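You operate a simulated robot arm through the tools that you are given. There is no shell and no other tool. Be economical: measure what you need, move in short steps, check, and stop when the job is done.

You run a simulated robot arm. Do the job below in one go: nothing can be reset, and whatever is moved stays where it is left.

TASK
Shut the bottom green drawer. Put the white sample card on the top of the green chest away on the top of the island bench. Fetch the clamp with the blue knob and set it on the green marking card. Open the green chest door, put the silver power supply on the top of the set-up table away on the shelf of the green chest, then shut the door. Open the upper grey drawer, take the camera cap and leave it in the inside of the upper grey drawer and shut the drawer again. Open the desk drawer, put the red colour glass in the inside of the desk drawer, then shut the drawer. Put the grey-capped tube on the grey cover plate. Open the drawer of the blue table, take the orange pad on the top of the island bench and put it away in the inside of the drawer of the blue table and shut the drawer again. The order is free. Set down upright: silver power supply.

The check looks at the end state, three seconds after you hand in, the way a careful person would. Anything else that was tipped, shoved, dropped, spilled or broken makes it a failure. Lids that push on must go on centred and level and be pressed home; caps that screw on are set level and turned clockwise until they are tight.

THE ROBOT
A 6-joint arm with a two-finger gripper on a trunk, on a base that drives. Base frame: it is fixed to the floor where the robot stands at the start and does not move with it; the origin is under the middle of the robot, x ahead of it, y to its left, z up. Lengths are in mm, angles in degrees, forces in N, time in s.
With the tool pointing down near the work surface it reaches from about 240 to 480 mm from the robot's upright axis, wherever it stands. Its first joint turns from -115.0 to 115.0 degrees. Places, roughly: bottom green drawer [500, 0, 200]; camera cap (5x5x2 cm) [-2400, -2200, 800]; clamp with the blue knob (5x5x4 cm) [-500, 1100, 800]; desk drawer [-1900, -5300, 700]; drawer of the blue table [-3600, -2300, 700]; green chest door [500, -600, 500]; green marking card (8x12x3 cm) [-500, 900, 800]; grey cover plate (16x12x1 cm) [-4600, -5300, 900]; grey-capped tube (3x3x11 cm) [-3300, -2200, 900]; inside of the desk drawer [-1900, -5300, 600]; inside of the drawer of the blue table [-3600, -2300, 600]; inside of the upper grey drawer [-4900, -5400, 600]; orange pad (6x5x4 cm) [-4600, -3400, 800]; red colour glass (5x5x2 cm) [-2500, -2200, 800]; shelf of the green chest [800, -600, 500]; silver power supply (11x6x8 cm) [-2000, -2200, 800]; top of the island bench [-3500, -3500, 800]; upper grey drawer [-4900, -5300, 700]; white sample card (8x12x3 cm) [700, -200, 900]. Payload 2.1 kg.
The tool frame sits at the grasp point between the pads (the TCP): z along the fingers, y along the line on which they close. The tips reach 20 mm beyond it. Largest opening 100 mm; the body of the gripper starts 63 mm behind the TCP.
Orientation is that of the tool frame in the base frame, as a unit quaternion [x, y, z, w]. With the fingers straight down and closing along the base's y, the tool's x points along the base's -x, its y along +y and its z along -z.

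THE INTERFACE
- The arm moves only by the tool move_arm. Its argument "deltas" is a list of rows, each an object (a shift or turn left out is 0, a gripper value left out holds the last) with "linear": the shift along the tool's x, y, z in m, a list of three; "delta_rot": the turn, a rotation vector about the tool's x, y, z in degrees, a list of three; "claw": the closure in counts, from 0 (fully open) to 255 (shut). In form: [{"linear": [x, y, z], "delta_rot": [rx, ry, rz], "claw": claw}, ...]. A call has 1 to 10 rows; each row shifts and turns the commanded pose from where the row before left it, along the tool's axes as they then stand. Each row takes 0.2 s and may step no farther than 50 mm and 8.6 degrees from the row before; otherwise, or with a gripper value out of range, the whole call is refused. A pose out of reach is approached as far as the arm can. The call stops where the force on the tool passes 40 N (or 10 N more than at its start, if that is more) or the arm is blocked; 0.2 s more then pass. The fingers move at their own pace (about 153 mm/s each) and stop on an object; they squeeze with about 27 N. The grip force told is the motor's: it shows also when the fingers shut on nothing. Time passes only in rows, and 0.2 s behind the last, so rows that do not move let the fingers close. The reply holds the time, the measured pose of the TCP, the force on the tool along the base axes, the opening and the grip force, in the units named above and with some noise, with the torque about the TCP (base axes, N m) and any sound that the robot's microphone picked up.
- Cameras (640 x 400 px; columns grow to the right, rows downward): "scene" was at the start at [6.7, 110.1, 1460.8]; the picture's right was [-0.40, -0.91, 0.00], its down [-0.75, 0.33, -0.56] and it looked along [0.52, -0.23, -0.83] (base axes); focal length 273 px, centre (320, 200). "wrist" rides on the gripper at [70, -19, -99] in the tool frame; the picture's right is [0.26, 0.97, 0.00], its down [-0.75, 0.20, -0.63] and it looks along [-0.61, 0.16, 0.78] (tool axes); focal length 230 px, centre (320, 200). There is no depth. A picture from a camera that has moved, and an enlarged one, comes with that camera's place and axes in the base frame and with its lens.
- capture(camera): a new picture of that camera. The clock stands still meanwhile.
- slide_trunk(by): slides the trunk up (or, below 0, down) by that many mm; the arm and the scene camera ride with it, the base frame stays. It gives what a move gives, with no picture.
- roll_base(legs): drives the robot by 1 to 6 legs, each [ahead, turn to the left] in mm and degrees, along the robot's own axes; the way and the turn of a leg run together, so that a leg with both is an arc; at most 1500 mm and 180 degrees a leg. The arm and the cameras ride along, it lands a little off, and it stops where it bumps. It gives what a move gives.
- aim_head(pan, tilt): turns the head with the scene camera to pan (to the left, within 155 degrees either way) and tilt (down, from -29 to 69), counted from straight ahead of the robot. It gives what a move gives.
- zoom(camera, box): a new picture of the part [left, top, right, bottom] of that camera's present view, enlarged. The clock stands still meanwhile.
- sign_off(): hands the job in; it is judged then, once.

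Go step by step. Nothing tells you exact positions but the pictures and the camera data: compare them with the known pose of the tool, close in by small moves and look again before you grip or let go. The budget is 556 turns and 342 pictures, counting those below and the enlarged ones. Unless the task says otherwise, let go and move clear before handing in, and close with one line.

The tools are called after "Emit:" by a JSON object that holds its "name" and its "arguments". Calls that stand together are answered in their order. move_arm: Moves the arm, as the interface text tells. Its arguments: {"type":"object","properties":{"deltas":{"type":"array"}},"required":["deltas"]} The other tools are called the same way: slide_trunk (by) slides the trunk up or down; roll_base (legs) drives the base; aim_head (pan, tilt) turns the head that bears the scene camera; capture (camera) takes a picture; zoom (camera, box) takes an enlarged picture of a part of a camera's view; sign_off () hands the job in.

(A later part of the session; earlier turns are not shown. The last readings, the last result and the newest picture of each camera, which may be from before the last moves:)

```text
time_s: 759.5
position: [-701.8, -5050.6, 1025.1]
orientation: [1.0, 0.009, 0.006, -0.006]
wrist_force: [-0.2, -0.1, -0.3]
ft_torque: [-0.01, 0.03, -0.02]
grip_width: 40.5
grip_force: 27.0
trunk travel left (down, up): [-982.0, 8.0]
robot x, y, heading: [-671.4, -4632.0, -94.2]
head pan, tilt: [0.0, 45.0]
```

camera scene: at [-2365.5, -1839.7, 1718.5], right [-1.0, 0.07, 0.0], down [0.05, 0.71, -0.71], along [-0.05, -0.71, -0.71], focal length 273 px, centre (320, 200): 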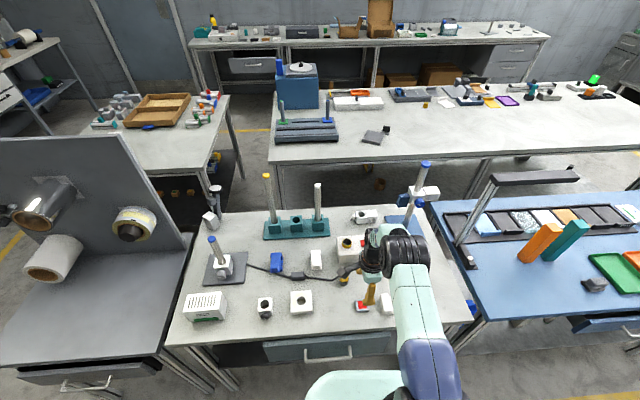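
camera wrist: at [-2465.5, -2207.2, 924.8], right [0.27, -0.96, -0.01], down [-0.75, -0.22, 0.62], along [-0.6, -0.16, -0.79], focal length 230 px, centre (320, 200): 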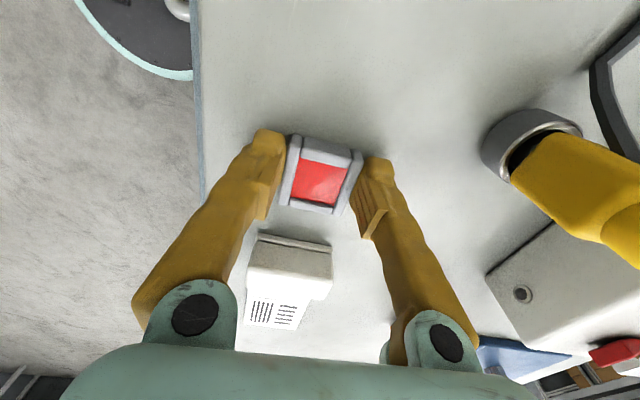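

Emit:
{"name": "roll_base", "arguments": {"legs": [[0, -94], [1205, 0], [0, 98.2]]}}

Emit:
{"name": "capture", "arguments": {"camera": "scene"}}

Emit:
{"name": "capture", "arguments": {"camera": "wrist"}}

```text
time_s: 773.7
position: [-1913.3, -4849.7, 1024.2]
orientation: [1.0, -0.003, 0.006, -0.006]
wrist_force: [-1.0, -0.5, -0.4]
ft_torque: [0.02, 0.01, 0.02]
grip_width: 40.5
grip_force: 27.4
trunk travel left (down, up): [-982.0, 8.0]
robot x, y, heading: [-1876.4, -4434.1, -95.4]
head pan, tilt: [0.0, 45.0]
```

```text
182 pictures are left
camera scene: at [-1736.3, -4468.3, 1776.5], right [-1.0, 0.09, 0.0], down [0.07, 0.7, -0.71], along [-0.07, -0.7, -0.71], focal length 273 px, centre (320, 200)
```

scene: 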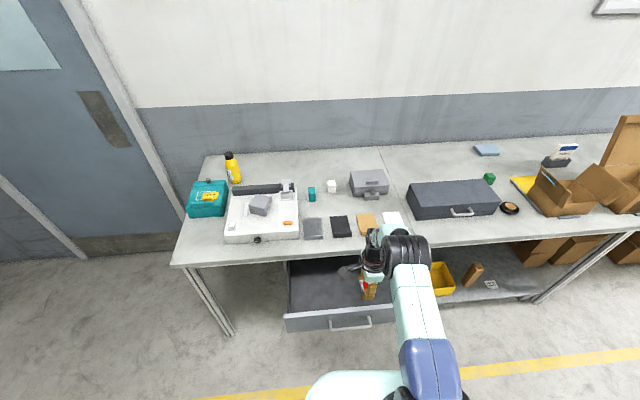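

```text
181 pictures are left
camera wrist: at [-1844.1, -4833.6, 1124.6], right [0.25, -0.97, -0.01], down [-0.76, -0.2, 0.62], along [-0.6, -0.15, -0.79], focal length 230 px, centre (320, 200)
```

wrist: 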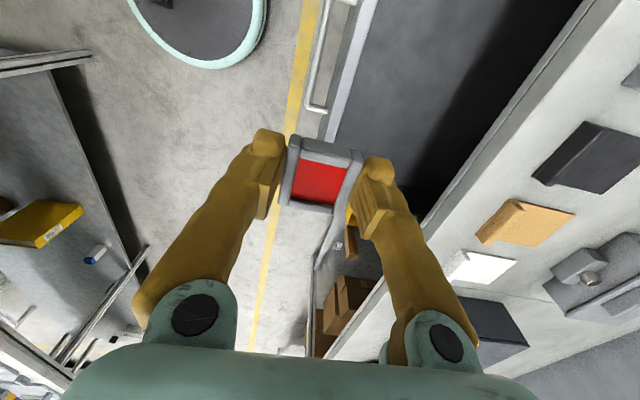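

Emit:
{"name": "roll_base", "arguments": {"legs": [[0, 5.4], [130, 0]]}}

Emit:
{"name": "slide_trunk", "arguments": {"by": -230}}

Emit:
{"name": "capture", "arguments": {"camera": "scene"}}

Emit:
{"name": "capture", "arguments": {"camera": "wrist"}}

```text
time_s: 775.5
position: [-1874.3, -4975.0, 1028.8]
orientation: [0.999, 0.043, 0.005, -0.001]
wrist_force: [0.0, 1.5, 0.2]
ft_torque: [-0.03, 0.02, -0.02]
grip_width: 40.4
grip_force: 27.2
trunk travel left (down, up): [-982.0, 8.0]
robot x, y, heading: [-1873.9, -4560.4, -90.1]
head pan, tilt: [0.0, 45.0]
```

```text
time_s: 777.9
position: [-1874.2, -4982.5, 796.8]
orientation: [0.999, 0.043, 0.006, -0.005]
wrist_force: [-0.4, 0.5, -1.2]
ft_torque: [-0.01, 0.02, -0.02]
grip_width: 40.3
grip_force: 27.5
trunk travel left (down, up): [-752.0, 238.0]
robot x, y, heading: [-1874.0, -4564.6, -90.3]
head pan, tilt: [0.0, 45.0]
```

```text
180 pictures are left
camera scene: at [-1733.7, -4587.5, 1546.5], right [-1.0, 0.0, 0.0], down [0.0, 0.71, -0.71], along [0.0, -0.71, -0.71], focal length 273 px, centre (320, 200)
```

scene: 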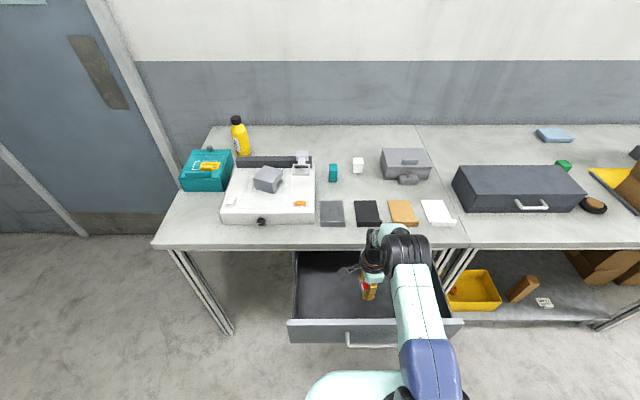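

```text
179 pictures are left
camera wrist: at [-1807.3, -4958.6, 895.8], right [0.34, -0.94, -0.01], down [-0.74, -0.27, 0.62], along [-0.58, -0.2, -0.79], focal length 230 px, centre (320, 200)
```

wrist: 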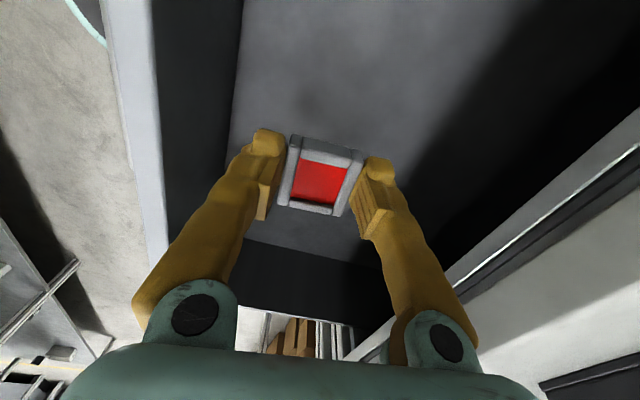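

Emit:
{"name": "slide_trunk", "arguments": {"by": -130}}

Emit:
{"name": "capture", "arguments": {"camera": "wrist"}}

```text
time_s: 779.5
position: [-1874.3, -4981.8, 665.6]
orientation: [0.999, 0.043, 0.006, -0.006]
wrist_force: [1.2, 0.3, -0.7]
ft_torque: [0.02, 0.02, -0.03]
grip_width: 40.4
grip_force: 26.9
trunk travel left (down, up): [-622.0, 368.0]
robot x, y, heading: [-1870.8, -4563.2, -89.9]
head pan, tilt: [0.0, 45.0]
```

```text
178 pictures are left
camera wrist: at [-1807.3, -4958.6, 765.8], right [0.34, -0.94, -0.01], down [-0.74, -0.27, 0.62], along [-0.58, -0.2, -0.79], focal length 230 px, centre (320, 200)
```

wrist: 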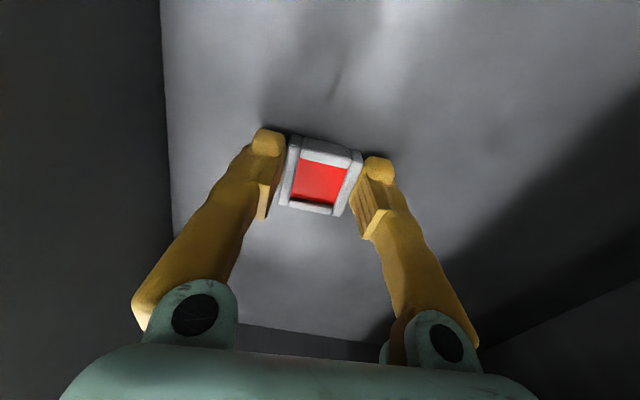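

Emit:
{"name": "slide_trunk", "arguments": {"by": -12}}

Emit:
{"name": "slide_trunk", "arguments": {"by": -10}}

Emit:
{"name": "slide_trunk", "arguments": {"by": -8}}

```text
time_s: 780.3
position: [-1873.0, -4984.3, 658.4]
orientation: [0.999, 0.043, 0.005, 0.001]
wrist_force: [1.0, -1.2, 23.0]
ft_torque: [0.17, 0.05, 0.05]
grip_width: 40.3
grip_force: 26.9
trunk travel left (down, up): [-611.0, 379.0]
robot x, y, heading: [-1877.4, -4563.6, -89.9]
head pan, tilt: [0.0, 45.0]
stopped: the force on the tool passed its limit at 41 N (the readings are from after the stop); the commanded pose is now the measured one
```

```text
time_s: 780.6
position: [-1874.4, -4986.2, 658.3]
orientation: [0.999, 0.043, 0.006, 0.002]
wrist_force: [-1.0, 1.0, 21.3]
ft_torque: [0.53, 0.09, 0.02]
grip_width: 40.4
grip_force: 27.6
trunk travel left (down, up): [-609.0, 381.0]
robot x, y, heading: [-1875.8, -4565.5, -90.1]
head pan, tilt: [0.0, 45.0]
stopped: the force on the tool passed its limit at 50 N (the readings are from after the stop); the commanded pose is now the measured one
```

```text
time_s: 780.9
position: [-1874.3, -4989.1, 658.0]
orientation: [0.999, 0.042, 0.006, 0.006]
wrist_force: [-0.4, 0.0, 23.5]
ft_torque: [0.65, 0.04, 0.01]
grip_width: 40.4
grip_force: 27.1
trunk travel left (down, up): [-607.0, 383.0]
robot x, y, heading: [-1873.5, -4566.0, -89.9]
head pan, tilt: [0.0, 45.0]
stopped: the force on the tool passed its limit at 49 N (the readings are from after the stop); the commanded pose is now the measured one
```

Glass is on the drawer floor. Ease up slightly, release, rise.

Emit:
{"name": "slide_trunk", "arguments": {"by": 5}}

Emit:
{"name": "move_arm", "arguments": {"deltas": [{"claw": 110}, {}, {}]}}

Emit:
{"name": "slide_trunk", "arguments": {"by": 270}}

Emit:
{"name": "capture", "arguments": {"camera": "wrist"}}

```text
time_s: 781.5
position: [-1873.2, -4987.2, 659.7]
orientation: [0.999, 0.043, 0.005, 0.003]
wrist_force: [0.8, 0.0, -0.3]
ft_torque: [0.0, -0.02, 0.03]
grip_width: 40.6
grip_force: 26.7
trunk travel left (down, up): [-612.0, 378.0]
robot x, y, heading: [-1871.6, -4567.8, -89.9]
head pan, tilt: [0.0, 45.0]
```

```text
time_s: 782.3
position: [-1873.5, -4988.7, 660.9]
orientation: [0.999, 0.043, 0.005, 0.003]
wrist_force: [0.6, -0.2, -0.2]
ft_torque: [0.03, -0.01, 0.02]
grip_width: 56.8
grip_force: 0.0
trunk travel left (down, up): [-612.0, 378.0]
robot x, y, heading: [-1874.1, -4564.1, -89.9]
head pan, tilt: [0.0, 45.0]
```

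```text
time_s: 785.0
position: [-1875.4, -4988.2, 930.2]
orientation: [0.999, 0.043, 0.006, 0.004]
wrist_force: [-0.3, -0.9, -0.7]
ft_torque: [0.0, -0.01, 0.01]
grip_width: 57.0
grip_force: 0.0
trunk travel left (down, up): [-882.0, 108.0]
robot x, y, heading: [-1873.9, -4565.0, -90.2]
head pan, tilt: [0.0, 45.0]
```

```text
177 pictures are left
camera wrist: at [-1807.3, -4963.2, 1030.5], right [0.34, -0.94, 0.01], down [-0.74, -0.26, 0.62], along [-0.58, -0.22, -0.78], focal length 230 px, centre (320, 200)
```

wrist: 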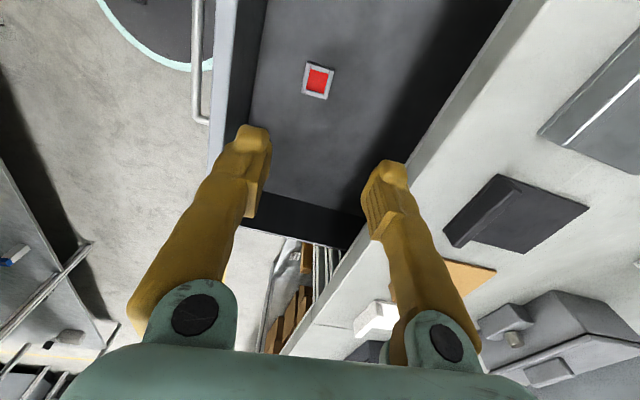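

Red glass is in the desk drawer. Back off, tilt the closed fingers, and push the drawer shut as before.

Emit:
{"name": "roll_base", "arguments": {"legs": [[-260, 0]]}}

Emit:
{"name": "move_arm", "arguments": {"deltas": [{"delta_rot": [-8.4, 0, 0], "claw": 255}, {"delta_rot": [-8.4, 0, 0]}, {"delta_rot": [-8.4, 0, 0]}, {"delta_rot": [-8.4, 0, 0]}, {"delta_rot": [-8.4, 0, 0]}, {"delta_rot": [-8.4, 0, 0]}, {"delta_rot": [-8.4, 0, 0]}, {}]}}

Emit:
{"name": "slide_trunk", "arguments": {"by": -177}}

Emit:
{"name": "capture", "arguments": {"camera": "scene"}}

```text
time_s: 786.9
position: [-1875.7, -4722.9, 931.4]
orientation: [0.999, 0.039, 0.006, 0.003]
wrist_force: [0.3, -0.2, 0.0]
ft_torque: [0.06, -0.02, 0.04]
grip_width: 57.1
grip_force: 0.0
trunk travel left (down, up): [-882.0, 108.0]
robot x, y, heading: [-1875.0, -4299.6, -90.5]
head pan, tilt: [0.0, 45.0]
```

```text
time_s: 788.7
position: [-1873.6, -4724.9, 931.6]
orientation: [0.869, 0.031, 0.024, 0.494]
wrist_force: [0.5, 1.4, -0.7]
ft_torque: [-0.02, -0.01, -0.01]
grip_width: 0.0
grip_force: 27.1
out of reach, approached as far as the arm can: row 2
trunk travel left (down, up): [-882.0, 108.0]
robot x, y, heading: [-1872.1, -4301.2, -90.6]
head pan, tilt: [0.0, 45.0]
```

```text
time_s: 790.7
position: [-1873.2, -4723.9, 754.5]
orientation: [0.869, 0.031, 0.024, 0.493]
wrist_force: [0.1, -0.2, -0.5]
ft_torque: [0.0, -0.02, -0.01]
grip_width: 0.0
grip_force: 27.3
trunk travel left (down, up): [-705.0, 285.0]
robot x, y, heading: [-1874.1, -4301.6, -90.4]
head pan, tilt: [0.0, 45.0]
```

```text
176 pictures are left
camera scene: at [-1732.8, -4322.9, 1499.4], right [-1.0, 0.01, 0.0], down [0.01, 0.71, -0.71], along [-0.01, -0.71, -0.71], focal length 273 px, centre (320, 200)
```

scene: 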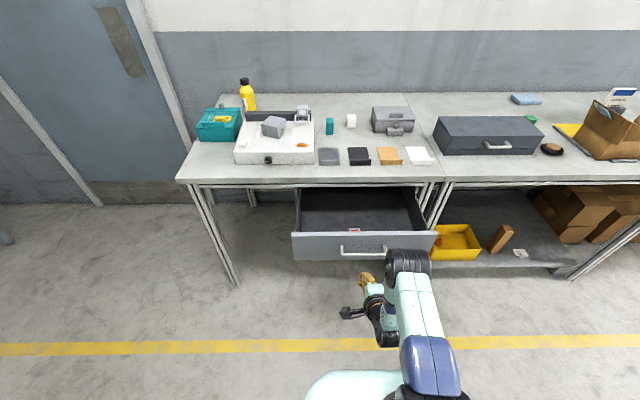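

Emit:
{"name": "roll_base", "arguments": {"legs": [[330, 0]]}}

Emit:
{"name": "roll_base", "arguments": {"legs": [[25, 0]]}}

Emit:
{"name": "capture", "arguments": {"camera": "scene"}}

```text
time_s: 792.9
position: [-1872.3, -5057.7, 754.3]
orientation: [0.868, 0.034, 0.025, 0.494]
wrist_force: [-0.3, -0.7, -0.4]
ft_torque: [0.02, 0.03, 0.04]
grip_width: 0.0
grip_force: 27.0
trunk travel left (down, up): [-705.0, 285.0]
robot x, y, heading: [-1876.3, -4634.5, -90.0]
head pan, tilt: [0.0, 45.0]
```

```text
time_s: 793.7
position: [-1873.4, -5084.0, 755.0]
orientation: [0.869, 0.034, 0.025, 0.494]
wrist_force: [-0.3, -0.4, -0.4]
ft_torque: [0.0, 0.0, 0.03]
grip_width: 0.3
grip_force: 27.4
trunk travel left (down, up): [-705.0, 285.0]
robot x, y, heading: [-1877.9, -4659.2, -90.2]
head pan, tilt: [0.0, 45.0]
```

```text
175 pictures are left
camera scene: at [-1734.5, -4682.3, 1499.3], right [-1.0, 0.0, 0.0], down [0.0, 0.71, -0.71], along [0.0, -0.71, -0.71], focal length 273 px, centre (320, 200)
```

scene: 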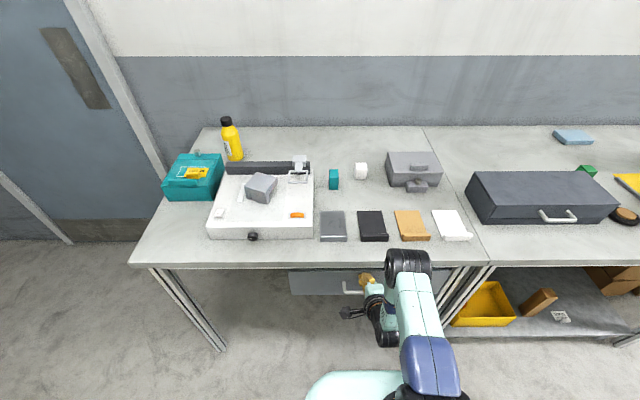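

Emit:
{"name": "move_arm", "arguments": {"deltas": [{"linear": [0, 0.0025, 0.0043]}, {"linear": [0, 0.0025, 0.0043]}, {"linear": [0, 0.0025, 0.0043]}, {"linear": [0, 0.0025, 0.0043]}, {"linear": [0, 0.0025, 0.0043]}, {"linear": [0, 0.0025, 0.0043]}, {}]}}

Emit:
{"name": "roll_base", "arguments": {"legs": [[-220, 0]]}}

Emit:
{"name": "capture", "arguments": {"camera": "scene"}}

```text
time_s: 794.4
position: [-1871.7, -5085.2, 752.5]
orientation: [0.873, 0.031, 0.024, 0.485]
wrist_force: [-1.4, 21.8, 6.0]
ft_torque: [-0.16, -0.02, -0.16]
grip_width: 0.1
grip_force: 26.9
trunk travel left (down, up): [-705.0, 285.0]
robot x, y, heading: [-1873.8, -4658.5, -90.2]
head pan, tilt: [0.0, 45.0]
stopped in row 3: the force on the tool passed its limit at 45 N (the readings are from after the stop); the commanded pose is now the measured one
```

```text
time_s: 796.1
position: [-1873.4, -4868.9, 750.4]
orientation: [0.873, 0.028, 0.024, 0.486]
wrist_force: [0.0, 0.3, -0.6]
ft_torque: [0.0, 0.02, 0.01]
grip_width: 0.0
grip_force: 26.7
trunk travel left (down, up): [-705.0, 285.0]
robot x, y, heading: [-1874.5, -4430.7, -90.7]
head pan, tilt: [0.0, 45.0]
```

```text
174 pictures are left
camera scene: at [-1732.9, -4460.0, 1499.4], right [-1.0, 0.01, 0.0], down [0.01, 0.71, -0.71], along [-0.01, -0.71, -0.71], focal length 273 px, centre (320, 200)
```

scene: 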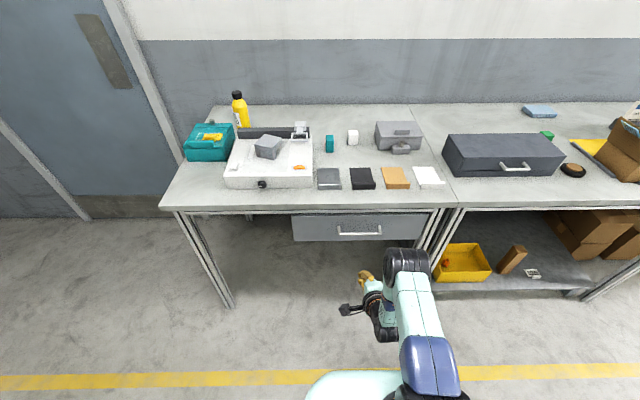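

Emit:
{"name": "zoom", "arguments": {"camera": "scene", "box": [270, 180, 470, 305]}}

```text
3.20 times, centred on (370, 242) of scene
camera zoom: at [-1732.9, -4460.0, 1499.4], right [-1.0, 0.01, 0.0], down [0.01, 0.71, -0.71], along [-0.01, -0.71, -0.71], focal length 873 px, centre (160, 64)
```

zoom: 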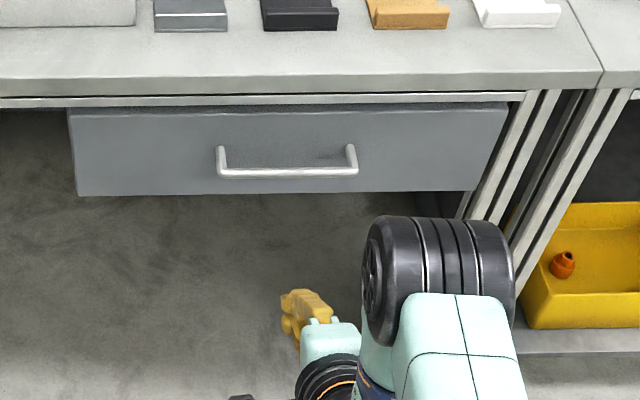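

Desk drawer is shut. Now the green chest door: raise and drive there first with an empty gripper.

Emit:
{"name": "slide_trunk", "arguments": {"by": 280}}

Emit:
{"name": "roll_base", "arguments": {"legs": [[0, 90.7], [1430, 0], [0, 90], [1250, 0], [1250, 0]]}}

Emit:
{"name": "aim_head", "arguments": {"pan": -60, "tilt": 35}}

Emit:
{"name": "capture", "arguments": {"camera": "scene"}}

```text
time_s: 799.0
position: [-1873.6, -4868.5, 1031.4]
orientation: [0.873, 0.028, 0.022, 0.486]
wrist_force: [-0.1, -0.1, -0.7]
ft_torque: [0.02, 0.03, 0.0]
grip_width: 0.0
grip_force: 27.1
trunk travel left (down, up): [-985.0, 5.0]
robot x, y, heading: [-1875.0, -4437.8, -90.6]
head pan, tilt: [0.0, 45.0]
```

```text
time_s: 825.6
position: [-515.5, -1485.4, 1031.9]
orientation: [-0.034, 0.872, 0.488, -0.026]
wrist_force: [0.2, -0.8, -0.9]
ft_torque: [0.02, -0.03, 0.0]
grip_width: 0.0
grip_force: 27.1
trunk travel left (down, up): [-985.0, 5.0]
robot x, y, heading: [-512.3, -1920.0, 90.1]
head pan, tilt: [0.0, 45.0]
```

```text
time_s: 826.9
position: [-516.2, -1485.6, 1031.8]
orientation: [-0.033, 0.873, 0.485, -0.026]
wrist_force: [0.0, 1.3, -0.6]
ft_torque: [0.0, 0.0, -0.01]
grip_width: 0.0
grip_force: 27.3
trunk travel left (down, up): [-985.0, 5.0]
robot x, y, heading: [-508.9, -1919.2, 89.8]
head pan, tilt: [-60.0, 35.0]
```

```text
172 pictures are left
camera scene: at [-572.7, -1935.0, 1794.2], right [0.5, -0.87, 0.0], down [-0.5, -0.29, -0.82], along [0.71, 0.41, -0.57], focal length 273 px, centre (320, 200)
```

scene: 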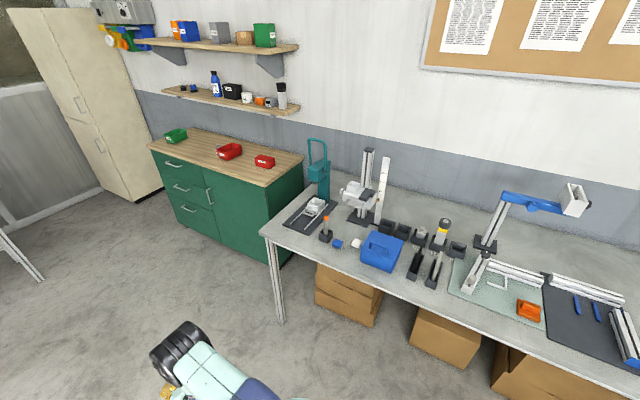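

Door handle is a vertical bar near [465, -380, 650], hinge at the right edge (y≈-900). Drive in front of it.

Emit:
{"name": "roll_base", "arguments": {"legs": [[780, 0], [780, 0], [0, -90]]}}

Emit:
{"name": "aim_head", "arguments": {"pan": 0, "tilt": 40}}

Emit:
{"name": "slide_trunk", "arguments": {"by": -250}}

Emit:
{"name": "capture", "arguments": {"camera": "scene"}}

```text
time_s: 838.7
position: [-81.8, -353.1, 1030.8]
orientation: [0.597, 0.638, 0.36, 0.327]
wrist_force: [-0.4, 1.1, 0.1]
ft_torque: [-0.02, 0.02, -0.01]
grip_width: 0.0
grip_force: 26.9
trunk travel left (down, up): [-985.0, 5.0]
robot x, y, heading: [-511.9, -355.7, -0.7]
head pan, tilt: [-60.0, 35.0]
```

```text
time_s: 840.0
position: [-80.6, -353.5, 1031.1]
orientation: [0.597, 0.639, 0.359, 0.326]
wrist_force: [0.3, -0.3, -0.2]
ft_torque: [0.0, -0.01, -0.01]
grip_width: 0.0
grip_force: 27.0
trunk travel left (down, up): [-985.0, 5.0]
robot x, y, heading: [-516.0, -356.7, -0.9]
head pan, tilt: [0.0, 40.0]
```

```text
time_s: 842.6
position: [-82.6, -353.8, 780.7]
orientation: [0.597, 0.638, 0.36, 0.328]
wrist_force: [-0.4, 0.7, -0.7]
ft_torque: [0.02, 0.01, -0.02]
grip_width: 0.2
grip_force: 27.5
trunk travel left (down, up): [-735.0, 255.0]
robot x, y, heading: [-514.3, -355.6, -1.0]
head pan, tilt: [0.0, 40.0]
```

```text
171 pictures are left
camera scene: at [-486.2, -215.1, 1536.7], right [-0.01, -1.0, 0.0], down [-0.64, 0.01, -0.77], along [0.77, -0.01, -0.64], focal length 273 px, centre (320, 200)
```

scene: 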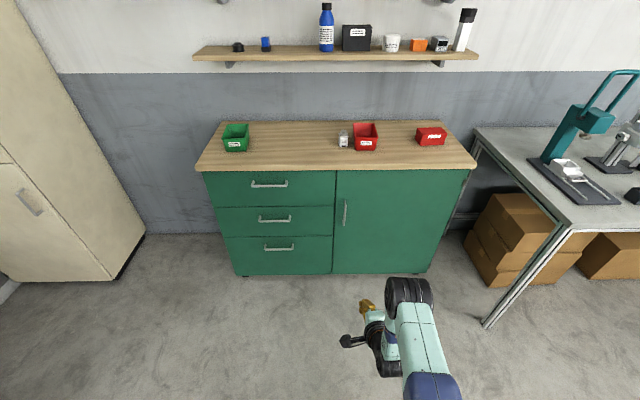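

Door handle: vertical bar ≈[500, -355], z 545–717. Rotate the tool so it points forward with horizontal closing.

Emit:
{"name": "move_arm", "arguments": {"deltas": [{"delta_rot": [0, 0, -8.5], "claw": 60}, {"delta_rot": [0, 0, -8.5]}, {"delta_rot": [0, 0, -8.5]}, {"delta_rot": [0, 0, -8.5]}, {"delta_rot": [0, 0, -8.5]}, {"delta_rot": [0, 0, -8.5]}, {"delta_rot": [0, 0, -8.5]}, {"delta_rot": [0, 0, -8.5]}, {"delta_rot": [0, 0, -8.5]}, {"delta_rot": [0, 0, -8.5]}]}}

Emit:
{"name": "move_arm", "arguments": {"deltas": [{"delta_rot": [0, 0, -5]}, {"delta_rot": [0, -8, 0]}, {"delta_rot": [0, -8, 0]}, {"delta_rot": [0, -8, 0]}, {}]}}

Emit:
{"name": "slide_trunk", "arguments": {"by": -145}}

Emit:
{"name": "capture", "arguments": {"camera": "scene"}}

Emit:
{"name": "capture", "arguments": {"camera": "wrist"}}

```text
time_s: 844.8
position: [-82.1, -352.4, 781.0]
orientation: [0.008, 0.874, 0.043, 0.484]
wrist_force: [-0.5, 0.3, 0.0]
ft_torque: [-0.02, 0.01, -0.01]
grip_width: 76.6
grip_force: 0.1
trunk travel left (down, up): [-735.0, 255.0]
robot x, y, heading: [-510.9, -353.4, -0.6]
head pan, tilt: [0.0, 40.0]
```

```text
time_s: 846.0
position: [-81.4, -353.3, 780.5]
orientation: [-0.024, 0.752, 0.029, 0.658]
wrist_force: [-0.2, 0.9, 0.0]
ft_torque: [0.01, 0.0, 0.0]
grip_width: 76.4
grip_force: 0.0
trunk travel left (down, up): [-735.0, 255.0]
robot x, y, heading: [-512.8, -353.8, -0.6]
head pan, tilt: [0.0, 40.0]
```

```text
time_s: 847.7
position: [-81.8, -353.3, 636.3]
orientation: [-0.023, 0.753, 0.028, 0.657]
wrist_force: [-0.4, 0.1, 0.4]
ft_torque: [0.05, -0.03, -0.04]
grip_width: 76.7
grip_force: 0.0
trunk travel left (down, up): [-590.0, 400.0]
robot x, y, heading: [-516.1, -352.3, -0.5]
head pan, tilt: [0.0, 40.0]
```

```text
170 pictures are left
camera scene: at [-486.3, -215.2, 1391.7], right [-0.01, -1.0, 0.0], down [-0.64, 0.01, -0.77], along [0.77, -0.01, -0.64], focal length 273 px, centre (320, 200)
```

scene: 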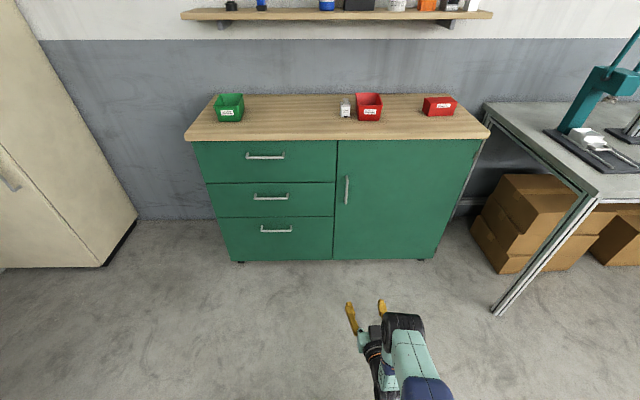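

```text
169 pictures are left
camera wrist: at [-187.6, -378.8, 579.1], right [-0.1, 0.96, -0.24], down [-0.53, 0.15, 0.83], along [0.84, 0.22, 0.5], focal length 230 px, centre (320, 200)
```

wrist: 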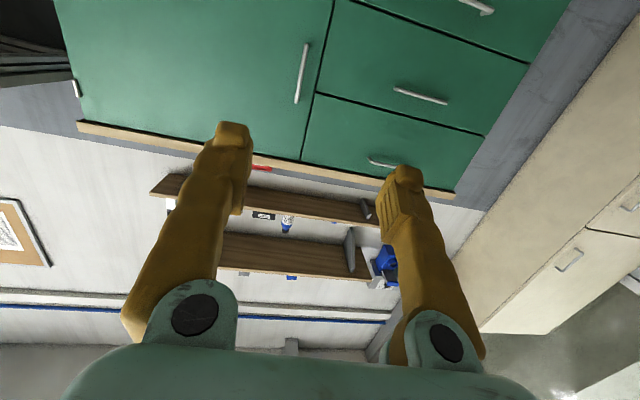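

Bar ≈[500, -352, 623], TCP y -353 already aligned. Drive forward 510 mm and check.

Emit:
{"name": "roll_base", "arguments": {"legs": [[510, 0.5]]}}

Emit:
{"name": "capture", "arguments": {"camera": "scene"}}

Emit:
{"name": "capture", "arguments": {"camera": "wrist"}}

```text
time_s: 850.7
position: [437.5, -347.3, 634.6]
orientation: [-0.031, 0.753, 0.035, 0.657]
wrist_force: [-0.3, -0.1, -0.6]
ft_torque: [0.0, 0.02, -0.01]
grip_width: 76.4
grip_force: 0.1
trunk travel left (down, up): [-590.0, 400.0]
robot x, y, heading: [1.6, -351.0, 0.1]
head pan, tilt: [0.0, 40.0]
```

```text
168 pictures are left
camera scene: at [30.1, -216.1, 1391.6], right [0.01, -1.0, 0.0], down [-0.64, 0.0, -0.77], along [0.77, 0.0, -0.64], focal length 273 px, centre (320, 200)
```

scene: 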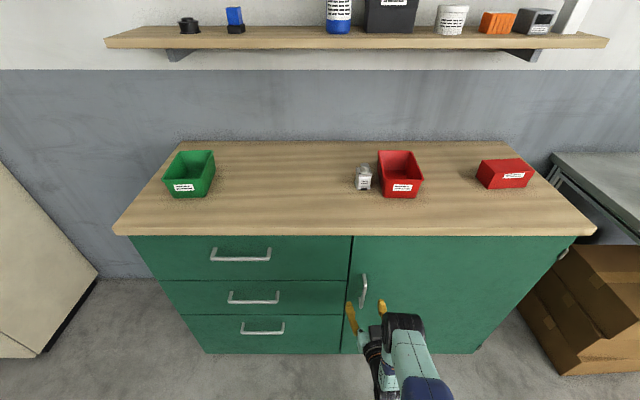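

```text
167 pictures are left
camera wrist: at [331.3, -374.5, 578.9], right [-0.12, 0.96, -0.24], down [-0.54, 0.14, 0.83], along [0.83, 0.23, 0.5], focal length 230 px, centre (320, 200)
```

wrist: 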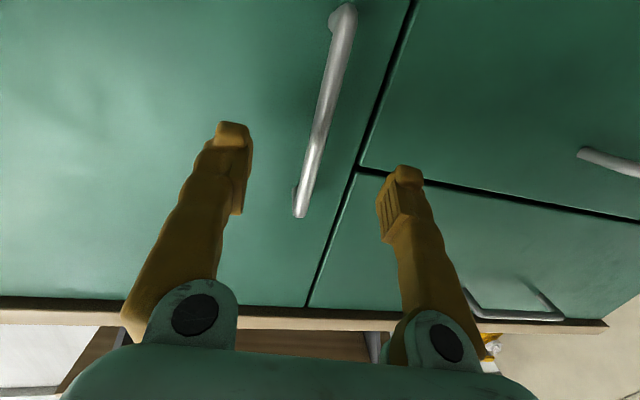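

Emit:
{"name": "roll_base", "arguments": {"legs": [[46, 0]]}}

Emit:
{"name": "capture", "arguments": {"camera": "wrist"}}

```text
time_s: 851.6
position: [484.8, -347.2, 634.6]
orientation: [-0.03, 0.754, 0.034, 0.656]
wrist_force: [-0.3, 0.6, 0.3]
ft_torque: [0.0, -0.04, 0.01]
grip_width: 76.6
grip_force: 0.0
trunk travel left (down, up): [-590.0, 400.0]
robot x, y, heading: [50.9, -357.2, 0.3]
head pan, tilt: [0.0, 40.0]
```

```text
166 pictures are left
camera wrist: at [377.8, -374.0, 578.7], right [-0.12, 0.96, -0.24], down [-0.54, 0.14, 0.83], along [0.83, 0.23, 0.5], focal length 230 px, centre (320, 200)
```

wrist: 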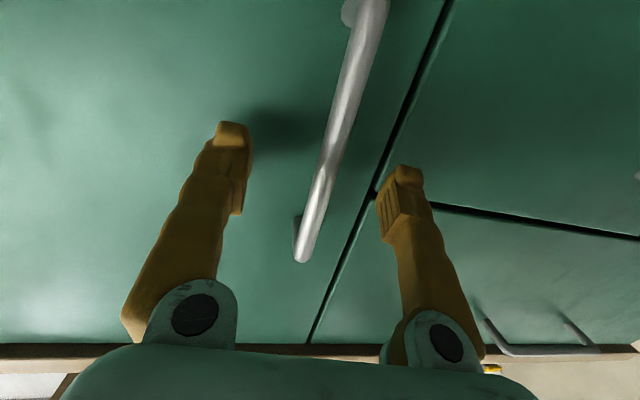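

Emit:
{"name": "move_arm", "arguments": {"deltas": [{"linear": [0, 0, -0.009]}, {"claw": 255}, {}, {}, {}]}}

Emit:
{"name": "capture", "arguments": {"camera": "wrist"}}

```text
time_s: 852.8
position: [473.1, -347.5, 637.0]
orientation: [-0.031, 0.752, 0.035, 0.657]
wrist_force: [0.0, 2.5, 0.2]
ft_torque: [-0.53, -0.01, 0.05]
grip_width: 10.8
grip_force: 38.7
trunk travel left (down, up): [-590.0, 400.0]
robot x, y, heading: [52.3, -352.7, 0.6]
head pan, tilt: [0.0, 40.0]
```

```text
165 pictures are left
camera wrist: at [367.4, -374.4, 581.0], right [-0.12, 0.96, -0.24], down [-0.54, 0.14, 0.83], along [0.83, 0.23, 0.5], focal length 230 px, centre (320, 200)
```

wrist: 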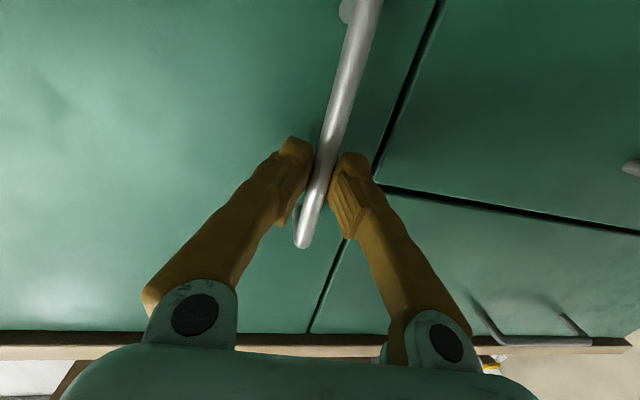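

Handle gripped (10.8 mm). Pull the door open along its arc in small base steps.

Emit:
{"name": "roll_base", "arguments": {"legs": [[-60, -1.1]]}}

Emit:
{"name": "roll_base", "arguments": {"legs": [[-55, -1.8]]}}

Emit:
{"name": "capture", "arguments": {"camera": "scene"}}

```text
time_s: 853.8
position: [411.9, -354.9, 637.2]
orientation: [-0.024, 0.753, 0.028, 0.656]
wrist_force: [-1.7, 7.0, -2.7]
ft_torque: [-0.4, -0.43, 0.13]
grip_width: 11.1
grip_force: 38.1
trunk travel left (down, up): [-590.0, 400.0]
robot x, y, heading: [-10.8, -357.2, -0.8]
head pan, tilt: [0.0, 40.0]
```

```text
time_s: 854.8
position: [356.0, -366.6, 638.1]
orientation: [-0.012, 0.753, 0.018, 0.657]
wrist_force: [-2.0, 5.1, -3.6]
ft_torque: [-0.22, -0.4, 0.09]
grip_width: 10.7
grip_force: 38.2
trunk travel left (down, up): [-590.0, 400.0]
robot x, y, heading: [-65.5, -352.3, -2.5]
head pan, tilt: [0.0, 40.0]
```

```text
164 pictures are left
camera scene: at [-33.5, -214.5, 1391.5], right [-0.04, -1.0, 0.0], down [-0.64, 0.03, -0.77], along [0.77, -0.03, -0.64], focal length 273 px, centre (320, 200)
```

scene: 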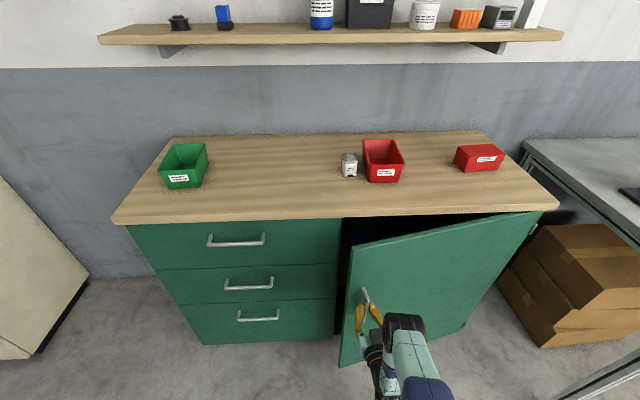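

Emit:
{"name": "roll_base", "arguments": {"legs": [[-50, -3]]}}

Emit:
{"name": "roll_base", "arguments": {"legs": [[-54, -3.8]]}}

Emit:
{"name": "capture", "arguments": {"camera": "scene"}}

```text
time_s: 855.7
position: [303.8, -383.6, 636.4]
orientation: [0.007, 0.754, 0.001, 0.657]
wrist_force: [-6.1, 13.1, -3.8]
ft_torque: [-0.12, -0.44, 0.21]
grip_width: 10.6
grip_force: 38.2
trunk travel left (down, up): [-590.0, 400.0]
robot x, y, heading: [-116.7, -349.8, -5.5]
head pan, tilt: [0.0, 40.0]
```

```text
time_s: 856.6
position: [249.2, -407.8, 637.2]
orientation: [0.034, 0.753, -0.02, 0.657]
wrist_force: [8.6, -15.8, 2.5]
ft_torque: [-0.04, -0.37, -0.18]
grip_width: 10.5
grip_force: 37.4
trunk travel left (down, up): [-590.0, 400.0]
robot x, y, heading: [-171.4, -342.9, -9.6]
head pan, tilt: [0.0, 40.0]
```

```text
163 pictures are left
camera scene: at [-119.7, -214.1, 1392.0], right [-0.16, -0.99, 0.0], down [-0.63, 0.11, -0.77], along [0.76, -0.12, -0.64], focal length 273 px, centre (320, 200)
```

scene: 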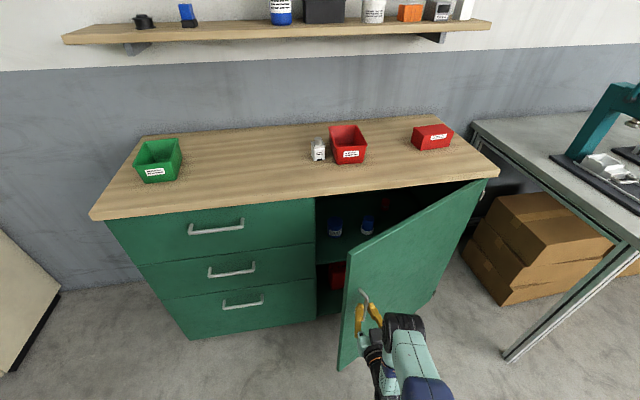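

Door is ~25° open. Release the handle, back away, raise, and set the tool vertical to push the door further from its inner side.

Emit:
{"name": "move_arm", "arguments": {"deltas": [{"claw": 40}, {}, {}]}}

Emit:
{"name": "roll_base", "arguments": {"legs": [[-130, 0]]}}

Emit:
{"name": "slide_trunk", "arguments": {"by": 395}}

Emit:
{"name": "move_arm", "arguments": {"deltas": [{"delta_rot": [0, 8.4, 0], "claw": 255}, {"delta_rot": [0, 8.4, 0]}, {"delta_rot": [0, 8.4, 0]}, {"delta_rot": [0, 8.4, 0]}, {"delta_rot": [0, 8.4, 0]}, {"delta_rot": [0, 8.4, 0]}, {"delta_rot": [0, 8.4, 0]}, {"delta_rot": [0, 8.4, 0]}, {"delta_rot": [0, 8.4, 0]}, {"delta_rot": [0, 6, 0]}]}}

Emit:
{"name": "capture", "arguments": {"camera": "scene"}}

```text
time_s: 857.4
position: [249.2, -406.4, 637.7]
orientation: [0.031, 0.752, -0.02, 0.658]
wrist_force: [-0.3, 0.1, -0.2]
ft_torque: [-0.01, 0.02, 0.0]
grip_width: 84.2
grip_force: 0.0
trunk travel left (down, up): [-590.0, 400.0]
robot x, y, heading: [-168.8, -345.2, -9.5]
head pan, tilt: [0.0, 40.0]
```

```text
time_s: 858.7
position: [122.1, -383.9, 637.5]
orientation: [0.031, 0.753, -0.019, 0.657]
wrist_force: [-0.4, 0.9, -0.2]
ft_torque: [0.01, 0.02, -0.02]
grip_width: 84.2
grip_force: 0.1
trunk travel left (down, up): [-590.0, 400.0]
robot x, y, heading: [-296.0, -318.8, -9.2]
head pan, tilt: [0.0, 40.0]
```

```text
time_s: 862.5
position: [121.8, -385.4, 1032.6]
orientation: [0.031, 0.753, -0.019, 0.657]
wrist_force: [-0.5, -0.3, 0.2]
ft_torque: [0.01, 0.01, 0.01]
grip_width: 84.3
grip_force: 0.1
trunk travel left (down, up): [-985.0, 5.0]
robot x, y, heading: [-295.6, -323.2, -9.5]
head pan, tilt: [0.0, 40.0]
```

```text
time_s: 864.7
position: [122.9, -384.5, 1032.2]
orientation: [0.036, 0.999, 0.005, 0.005]
wrist_force: [0.3, -1.0, 0.5]
ft_torque: [0.02, 0.0, 0.0]
grip_width: 0.0
grip_force: 27.4
out of reach, approached as far as the arm can: row 8
trunk travel left (down, up): [-985.0, 5.0]
robot x, y, heading: [-292.5, -324.3, -9.3]
head pan, tilt: [0.0, 40.0]
```

```text
162 pictures are left
camera scene: at [-246.9, -188.7, 1786.6], right [-0.16, -0.99, 0.0], down [-0.64, 0.1, -0.77], along [0.76, -0.12, -0.64], focal length 273 px, centre (320, 200)
```

scene: 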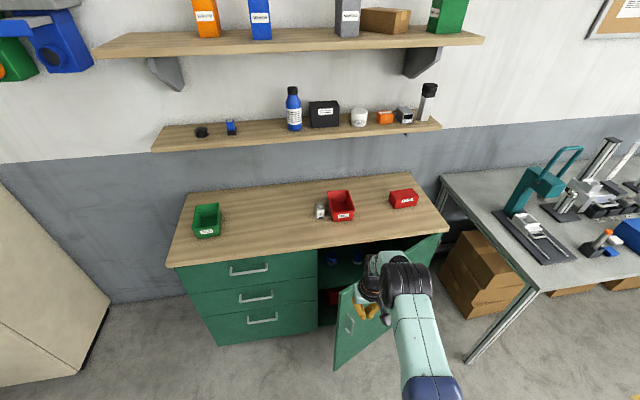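

I position the robot so the vertical closed fingers come down behind the door, then drag it open.

Emit:
{"name": "roll_base", "arguments": {"legs": [[0, -30], [317, 0], [0, 49.4]]}}

Emit:
{"name": "capture", "arguments": {"camera": "scene"}}

Emit:
{"name": "capture", "arguments": {"camera": "wrist"}}

```text
time_s: 870.6
position: [361.7, -448.3, 1031.8]
orientation: [-0.129, 0.992, 0.006, 0.005]
wrist_force: [0.1, -0.1, 0.1]
ft_torque: [0.0, 0.03, 0.0]
grip_width: 0.1
grip_force: 26.8
trunk travel left (down, up): [-985.0, 5.0]
robot x, y, heading: [-56.2, -524.4, 9.8]
head pan, tilt: [0.0, 40.0]
```

```text
161 pictures are left
camera scene: at [-52.3, -386.2, 1786.7], right [0.17, -0.99, 0.0], down [-0.63, -0.11, -0.77], along [0.75, 0.13, -0.64], focal length 273 px, centre (320, 200)
```

scene: 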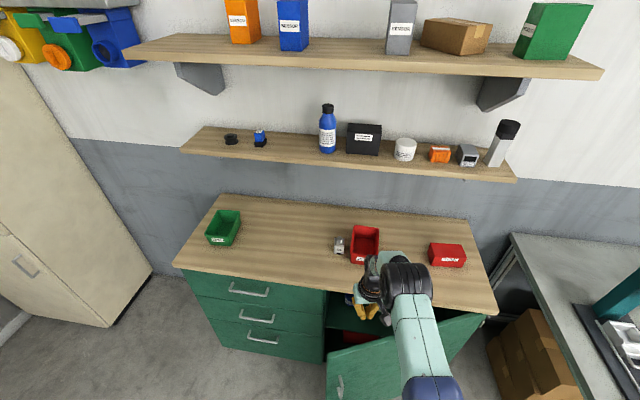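

```text
160 pictures are left
camera wrist: at [297.4, -485.6, 1130.3], right [-0.5, 0.87, 0.01], down [0.67, 0.38, 0.64], along [0.55, 0.32, -0.77], focal length 230 px, centre (320, 200)
```

wrist: 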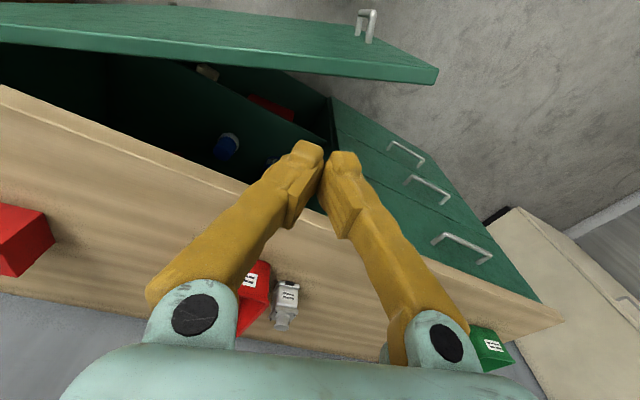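

Fingers are behind the door line. Lower so the tips reach below the door's top edge, then back up to drag it.

Emit:
{"name": "slide_trunk", "arguments": {"by": -195}}

Emit:
{"name": "roll_base", "arguments": {"legs": [[-100, 0]]}}

Emit:
{"name": "capture", "arguments": {"camera": "scene"}}

Emit:
{"name": "capture", "arguments": {"camera": "wrist"}}

```text
time_s: 872.7
position: [360.2, -449.9, 836.5]
orientation: [-0.129, 0.992, 0.006, 0.005]
wrist_force: [-0.9, 0.4, 0.0]
ft_torque: [0.02, 0.02, 0.02]
grip_width: 0.1
grip_force: 27.0
trunk travel left (down, up): [-790.0, 200.0]
robot x, y, heading: [-55.8, -528.7, 9.6]
head pan, tilt: [0.0, 40.0]
```

```text
time_s: 873.9
position: [271.7, -465.0, 832.2]
orientation: [-0.129, 0.992, 0.006, -0.001]
wrist_force: [-0.3, 0.4, -0.2]
ft_torque: [0.0, 0.02, -0.01]
grip_width: 0.1
grip_force: 27.0
trunk travel left (down, up): [-790.0, 200.0]
robot x, y, heading: [-155.0, -544.6, 9.8]
head pan, tilt: [0.0, 40.0]
```

```text
159 pictures are left
camera scene: at [-132.8, -399.6, 1591.9], right [0.17, -0.99, 0.0], down [-0.64, -0.11, -0.76], along [0.75, 0.13, -0.65], focal length 273 px, centre (320, 200)
```

scene: 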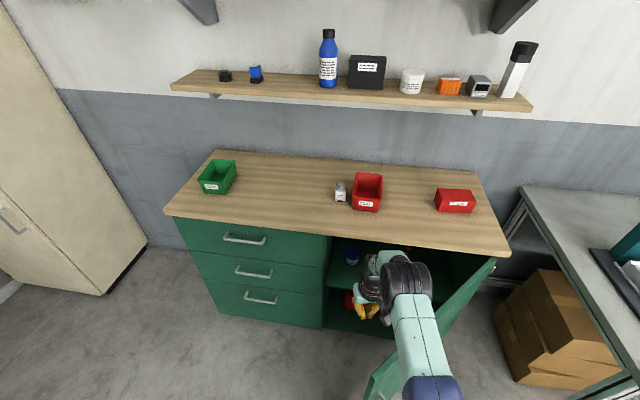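

```text
158 pictures are left
camera wrist: at [209.6, -500.6, 931.8], right [-0.5, 0.87, 0.01], down [0.68, 0.38, 0.63], along [0.54, 0.32, -0.78], focal length 230 px, centre (320, 200)
```

wrist: 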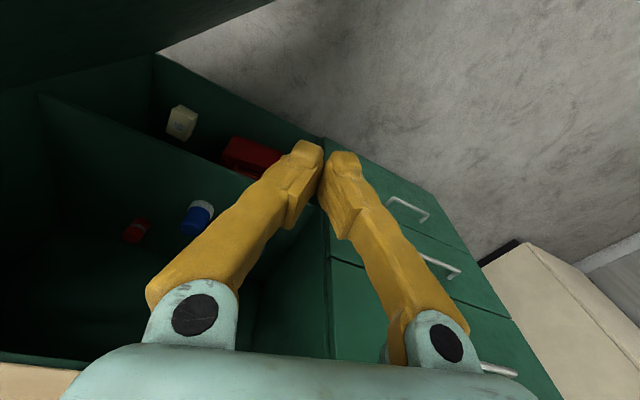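

Door is moving. Now sweep the arm to the right to swing it fully open.

Emit:
{"name": "move_arm", "arguments": {"deltas": [{"linear": [0.0324, -0.0262, 0]}, {"linear": [0.0324, -0.0262, 0]}, {"linear": [0.0324, -0.0262, 0]}, {"linear": [0.0324, -0.0262, 0]}, {"linear": [0.0324, -0.0262, 0]}, {"linear": [0.0324, -0.0262, 0]}, {"linear": [0.0324, -0.0262, 0]}, {}]}}

Emit:
{"name": "capture", "arguments": {"camera": "scene"}}

```text
time_s: 874.8
position: [186.7, -563.7, 834.9]
orientation: [-0.136, 0.991, 0.002, 0.01]
wrist_force: [-0.1, 0.6, -0.6]
ft_torque: [-0.02, 0.02, -0.03]
grip_width: 0.1
grip_force: 26.8
trunk travel left (down, up): [-790.0, 200.0]
robot x, y, heading: [-150.0, -543.1, 10.0]
head pan, tilt: [0.0, 40.0]
stopped in row 4: the force on the tool passed its limit at 116 N (the readings are from after the stop); the commanded pose is now the measured one
```

```text
157 pictures are left
camera scene: at [-151.3, -387.6, 1590.7], right [0.17, -0.98, 0.01], down [-0.63, -0.12, -0.76], along [0.75, 0.13, -0.64], focal length 273 px, centre (320, 200)
```

scene: 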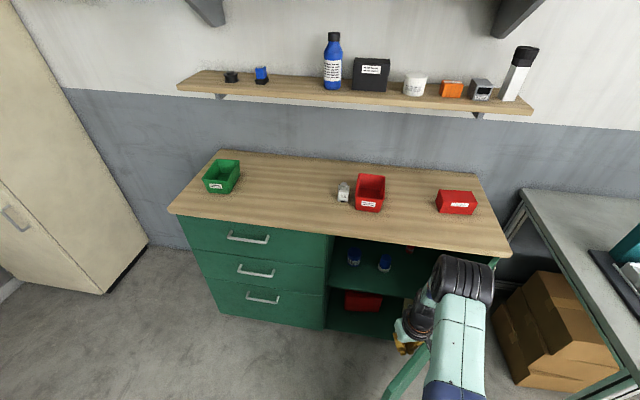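

Hit the door too fast; continue with slower steps along the opening arc.

Emit:
{"name": "move_arm", "arguments": {"deltas": [{"linear": [0.0103, -0.0061, 0]}, {"linear": [0.0103, -0.0061, 0]}, {"linear": [0.0103, -0.0061, 0]}, {"linear": [0.0103, -0.0065, 0]}, {"linear": [0.01, -0.007, 0]}, {"linear": [0.01, -0.007, 0]}, {"linear": [0.0095, -0.0075, 0]}, {"linear": [0.0095, -0.0075, 0]}, {"linear": [0.009, -0.008, 0]}, {"linear": [0.009, -0.008, 0]}]}}

Emit:
{"name": "capture", "arguments": {"camera": "scene"}}

```text
time_s: 875.1
position: [186.9, -568.6, 834.6]
orientation: [-0.14, 0.99, 0.005, 0.012]
wrist_force: [2.9, 18.2, 5.7]
ft_torque: [-0.79, 0.13, 0.06]
grip_width: 0.1
grip_force: 26.4
trunk travel left (down, up): [-790.0, 200.0]
robot x, y, heading: [-151.1, -546.4, 10.4]
head pan, tilt: [0.0, 40.0]
stopped in row 1: the force on the tool passed its limit at 54 N (the readings are from after the stop); the commanded pose is now the measured one
```

```text
156 pictures are left
camera scene: at [-151.5, -391.1, 1591.0], right [0.18, -0.98, 0.01], down [-0.63, -0.12, -0.77], along [0.75, 0.13, -0.64], focal length 273 px, centre (320, 200)
```

scene: 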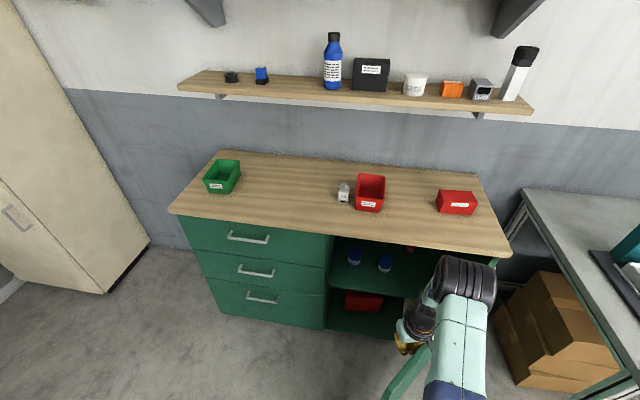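

The door edge is bearing against my own base. Back the robot up (the finger drags the door along).

Emit:
{"name": "roll_base", "arguments": {"legs": [[-70, 0]]}}

Emit:
{"name": "roll_base", "arguments": {"legs": [[-70, 0]]}}

Emit:
{"name": "capture", "arguments": {"camera": "scene"}}

```text
time_s: 876.1
position: [123.7, -585.1, 830.0]
orientation: [-0.14, 0.99, 0.007, 0.006]
wrist_force: [0.5, -0.3, 0.3]
ft_torque: [-0.01, 0.01, -0.01]
grip_width: 0.0
grip_force: 27.1
trunk travel left (down, up): [-790.0, 200.0]
robot x, y, heading: [-225.5, -557.0, 10.3]
head pan, tilt: [0.0, 40.0]
```

```text
time_s: 877.1
position: [55.3, -597.6, 832.1]
orientation: [-0.139, 0.99, 0.005, 0.01]
wrist_force: [0.7, -0.2, -0.3]
ft_torque: [-0.03, 0.06, -0.01]
grip_width: 0.0
grip_force: 27.2
trunk travel left (down, up): [-790.0, 200.0]
robot x, y, heading: [-285.9, -566.7, 10.2]
head pan, tilt: [0.0, 40.0]
```

```text
155 pictures are left
camera scene: at [-279.1, -426.0, 1591.4], right [0.17, -0.98, 0.0], down [-0.64, -0.11, -0.76], along [0.75, 0.13, -0.65], focal length 273 px, centre (320, 200)
```

scene: 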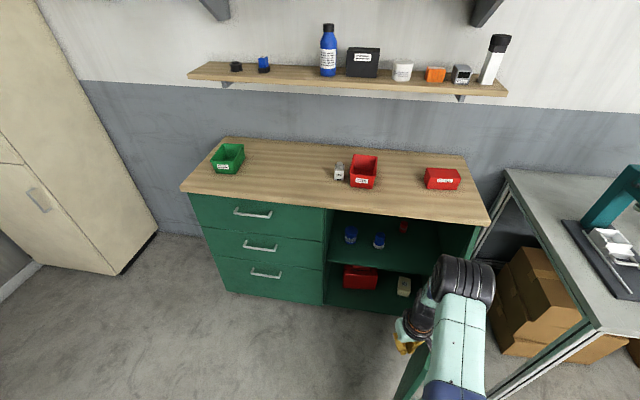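

Emit:
{"name": "move_arm", "arguments": {"deltas": [{"linear": [0.011, -0.0102, 0]}, {"linear": [0.011, -0.0102, 0]}, {"linear": [0.011, -0.0102, 0]}, {"linear": [0.0105, -0.0108, 0]}, {"linear": [0.01, -0.0112, 0]}, {"linear": [0.0095, -0.0116, 0]}, {"linear": [0.009, -0.012, 0]}, {"linear": [0.0085, -0.0124, 0]}, {"linear": [0.008, -0.0126, 0]}, {"linear": [0.0078, -0.0128, 0]}]}}

Emit:
{"name": "move_arm", "arguments": {"deltas": [{"linear": [0.0078, -0.0128, 0]}, {"linear": [0.0075, -0.013, 0]}, {"linear": [0.007, -0.0133, 0]}, {"linear": [0.0065, -0.0135, 0]}, {"linear": [0.006, -0.0137, 0]}, {"linear": [0.0055, -0.014, 0]}, {"linear": [0.005, -0.014, 0]}, {"linear": [0.0045, -0.0143, 0]}]}}

Emit:
{"name": "capture", "arguments": {"camera": "scene"}}

```text
time_s: 879.3
position: [-10.4, -731.0, 831.2]
orientation: [-0.14, 0.99, 0.007, 0.012]
wrist_force: [0.2, -0.2, 0.2]
ft_torque: [0.02, -0.01, 0.01]
grip_width: 0.0
grip_force: 26.9
trunk travel left (down, up): [-790.0, 200.0]
robot x, y, heading: [-289.5, -571.1, 10.0]
head pan, tilt: [0.0, 40.0]
```

```text
time_s: 881.1
position: [-27.6, -850.7, 827.5]
orientation: [-0.139, 0.99, 0.006, 0.013]
wrist_force: [0.3, 0.1, -0.2]
ft_torque: [-0.01, 0.02, 0.02]
grip_width: 0.2
grip_force: 27.0
trunk travel left (down, up): [-790.0, 200.0]
robot x, y, heading: [-290.0, -567.0, 10.0]
head pan, tilt: [0.0, 40.0]
```

```text
154 pictures are left
camera scene: at [-287.9, -428.1, 1591.7], right [0.17, -0.98, 0.0], down [-0.63, -0.11, -0.77], along [0.75, 0.13, -0.64], focal length 273 px, centre (320, 200)
```

scene: 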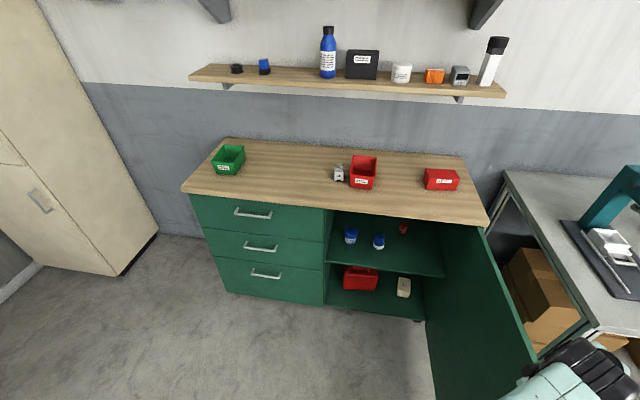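

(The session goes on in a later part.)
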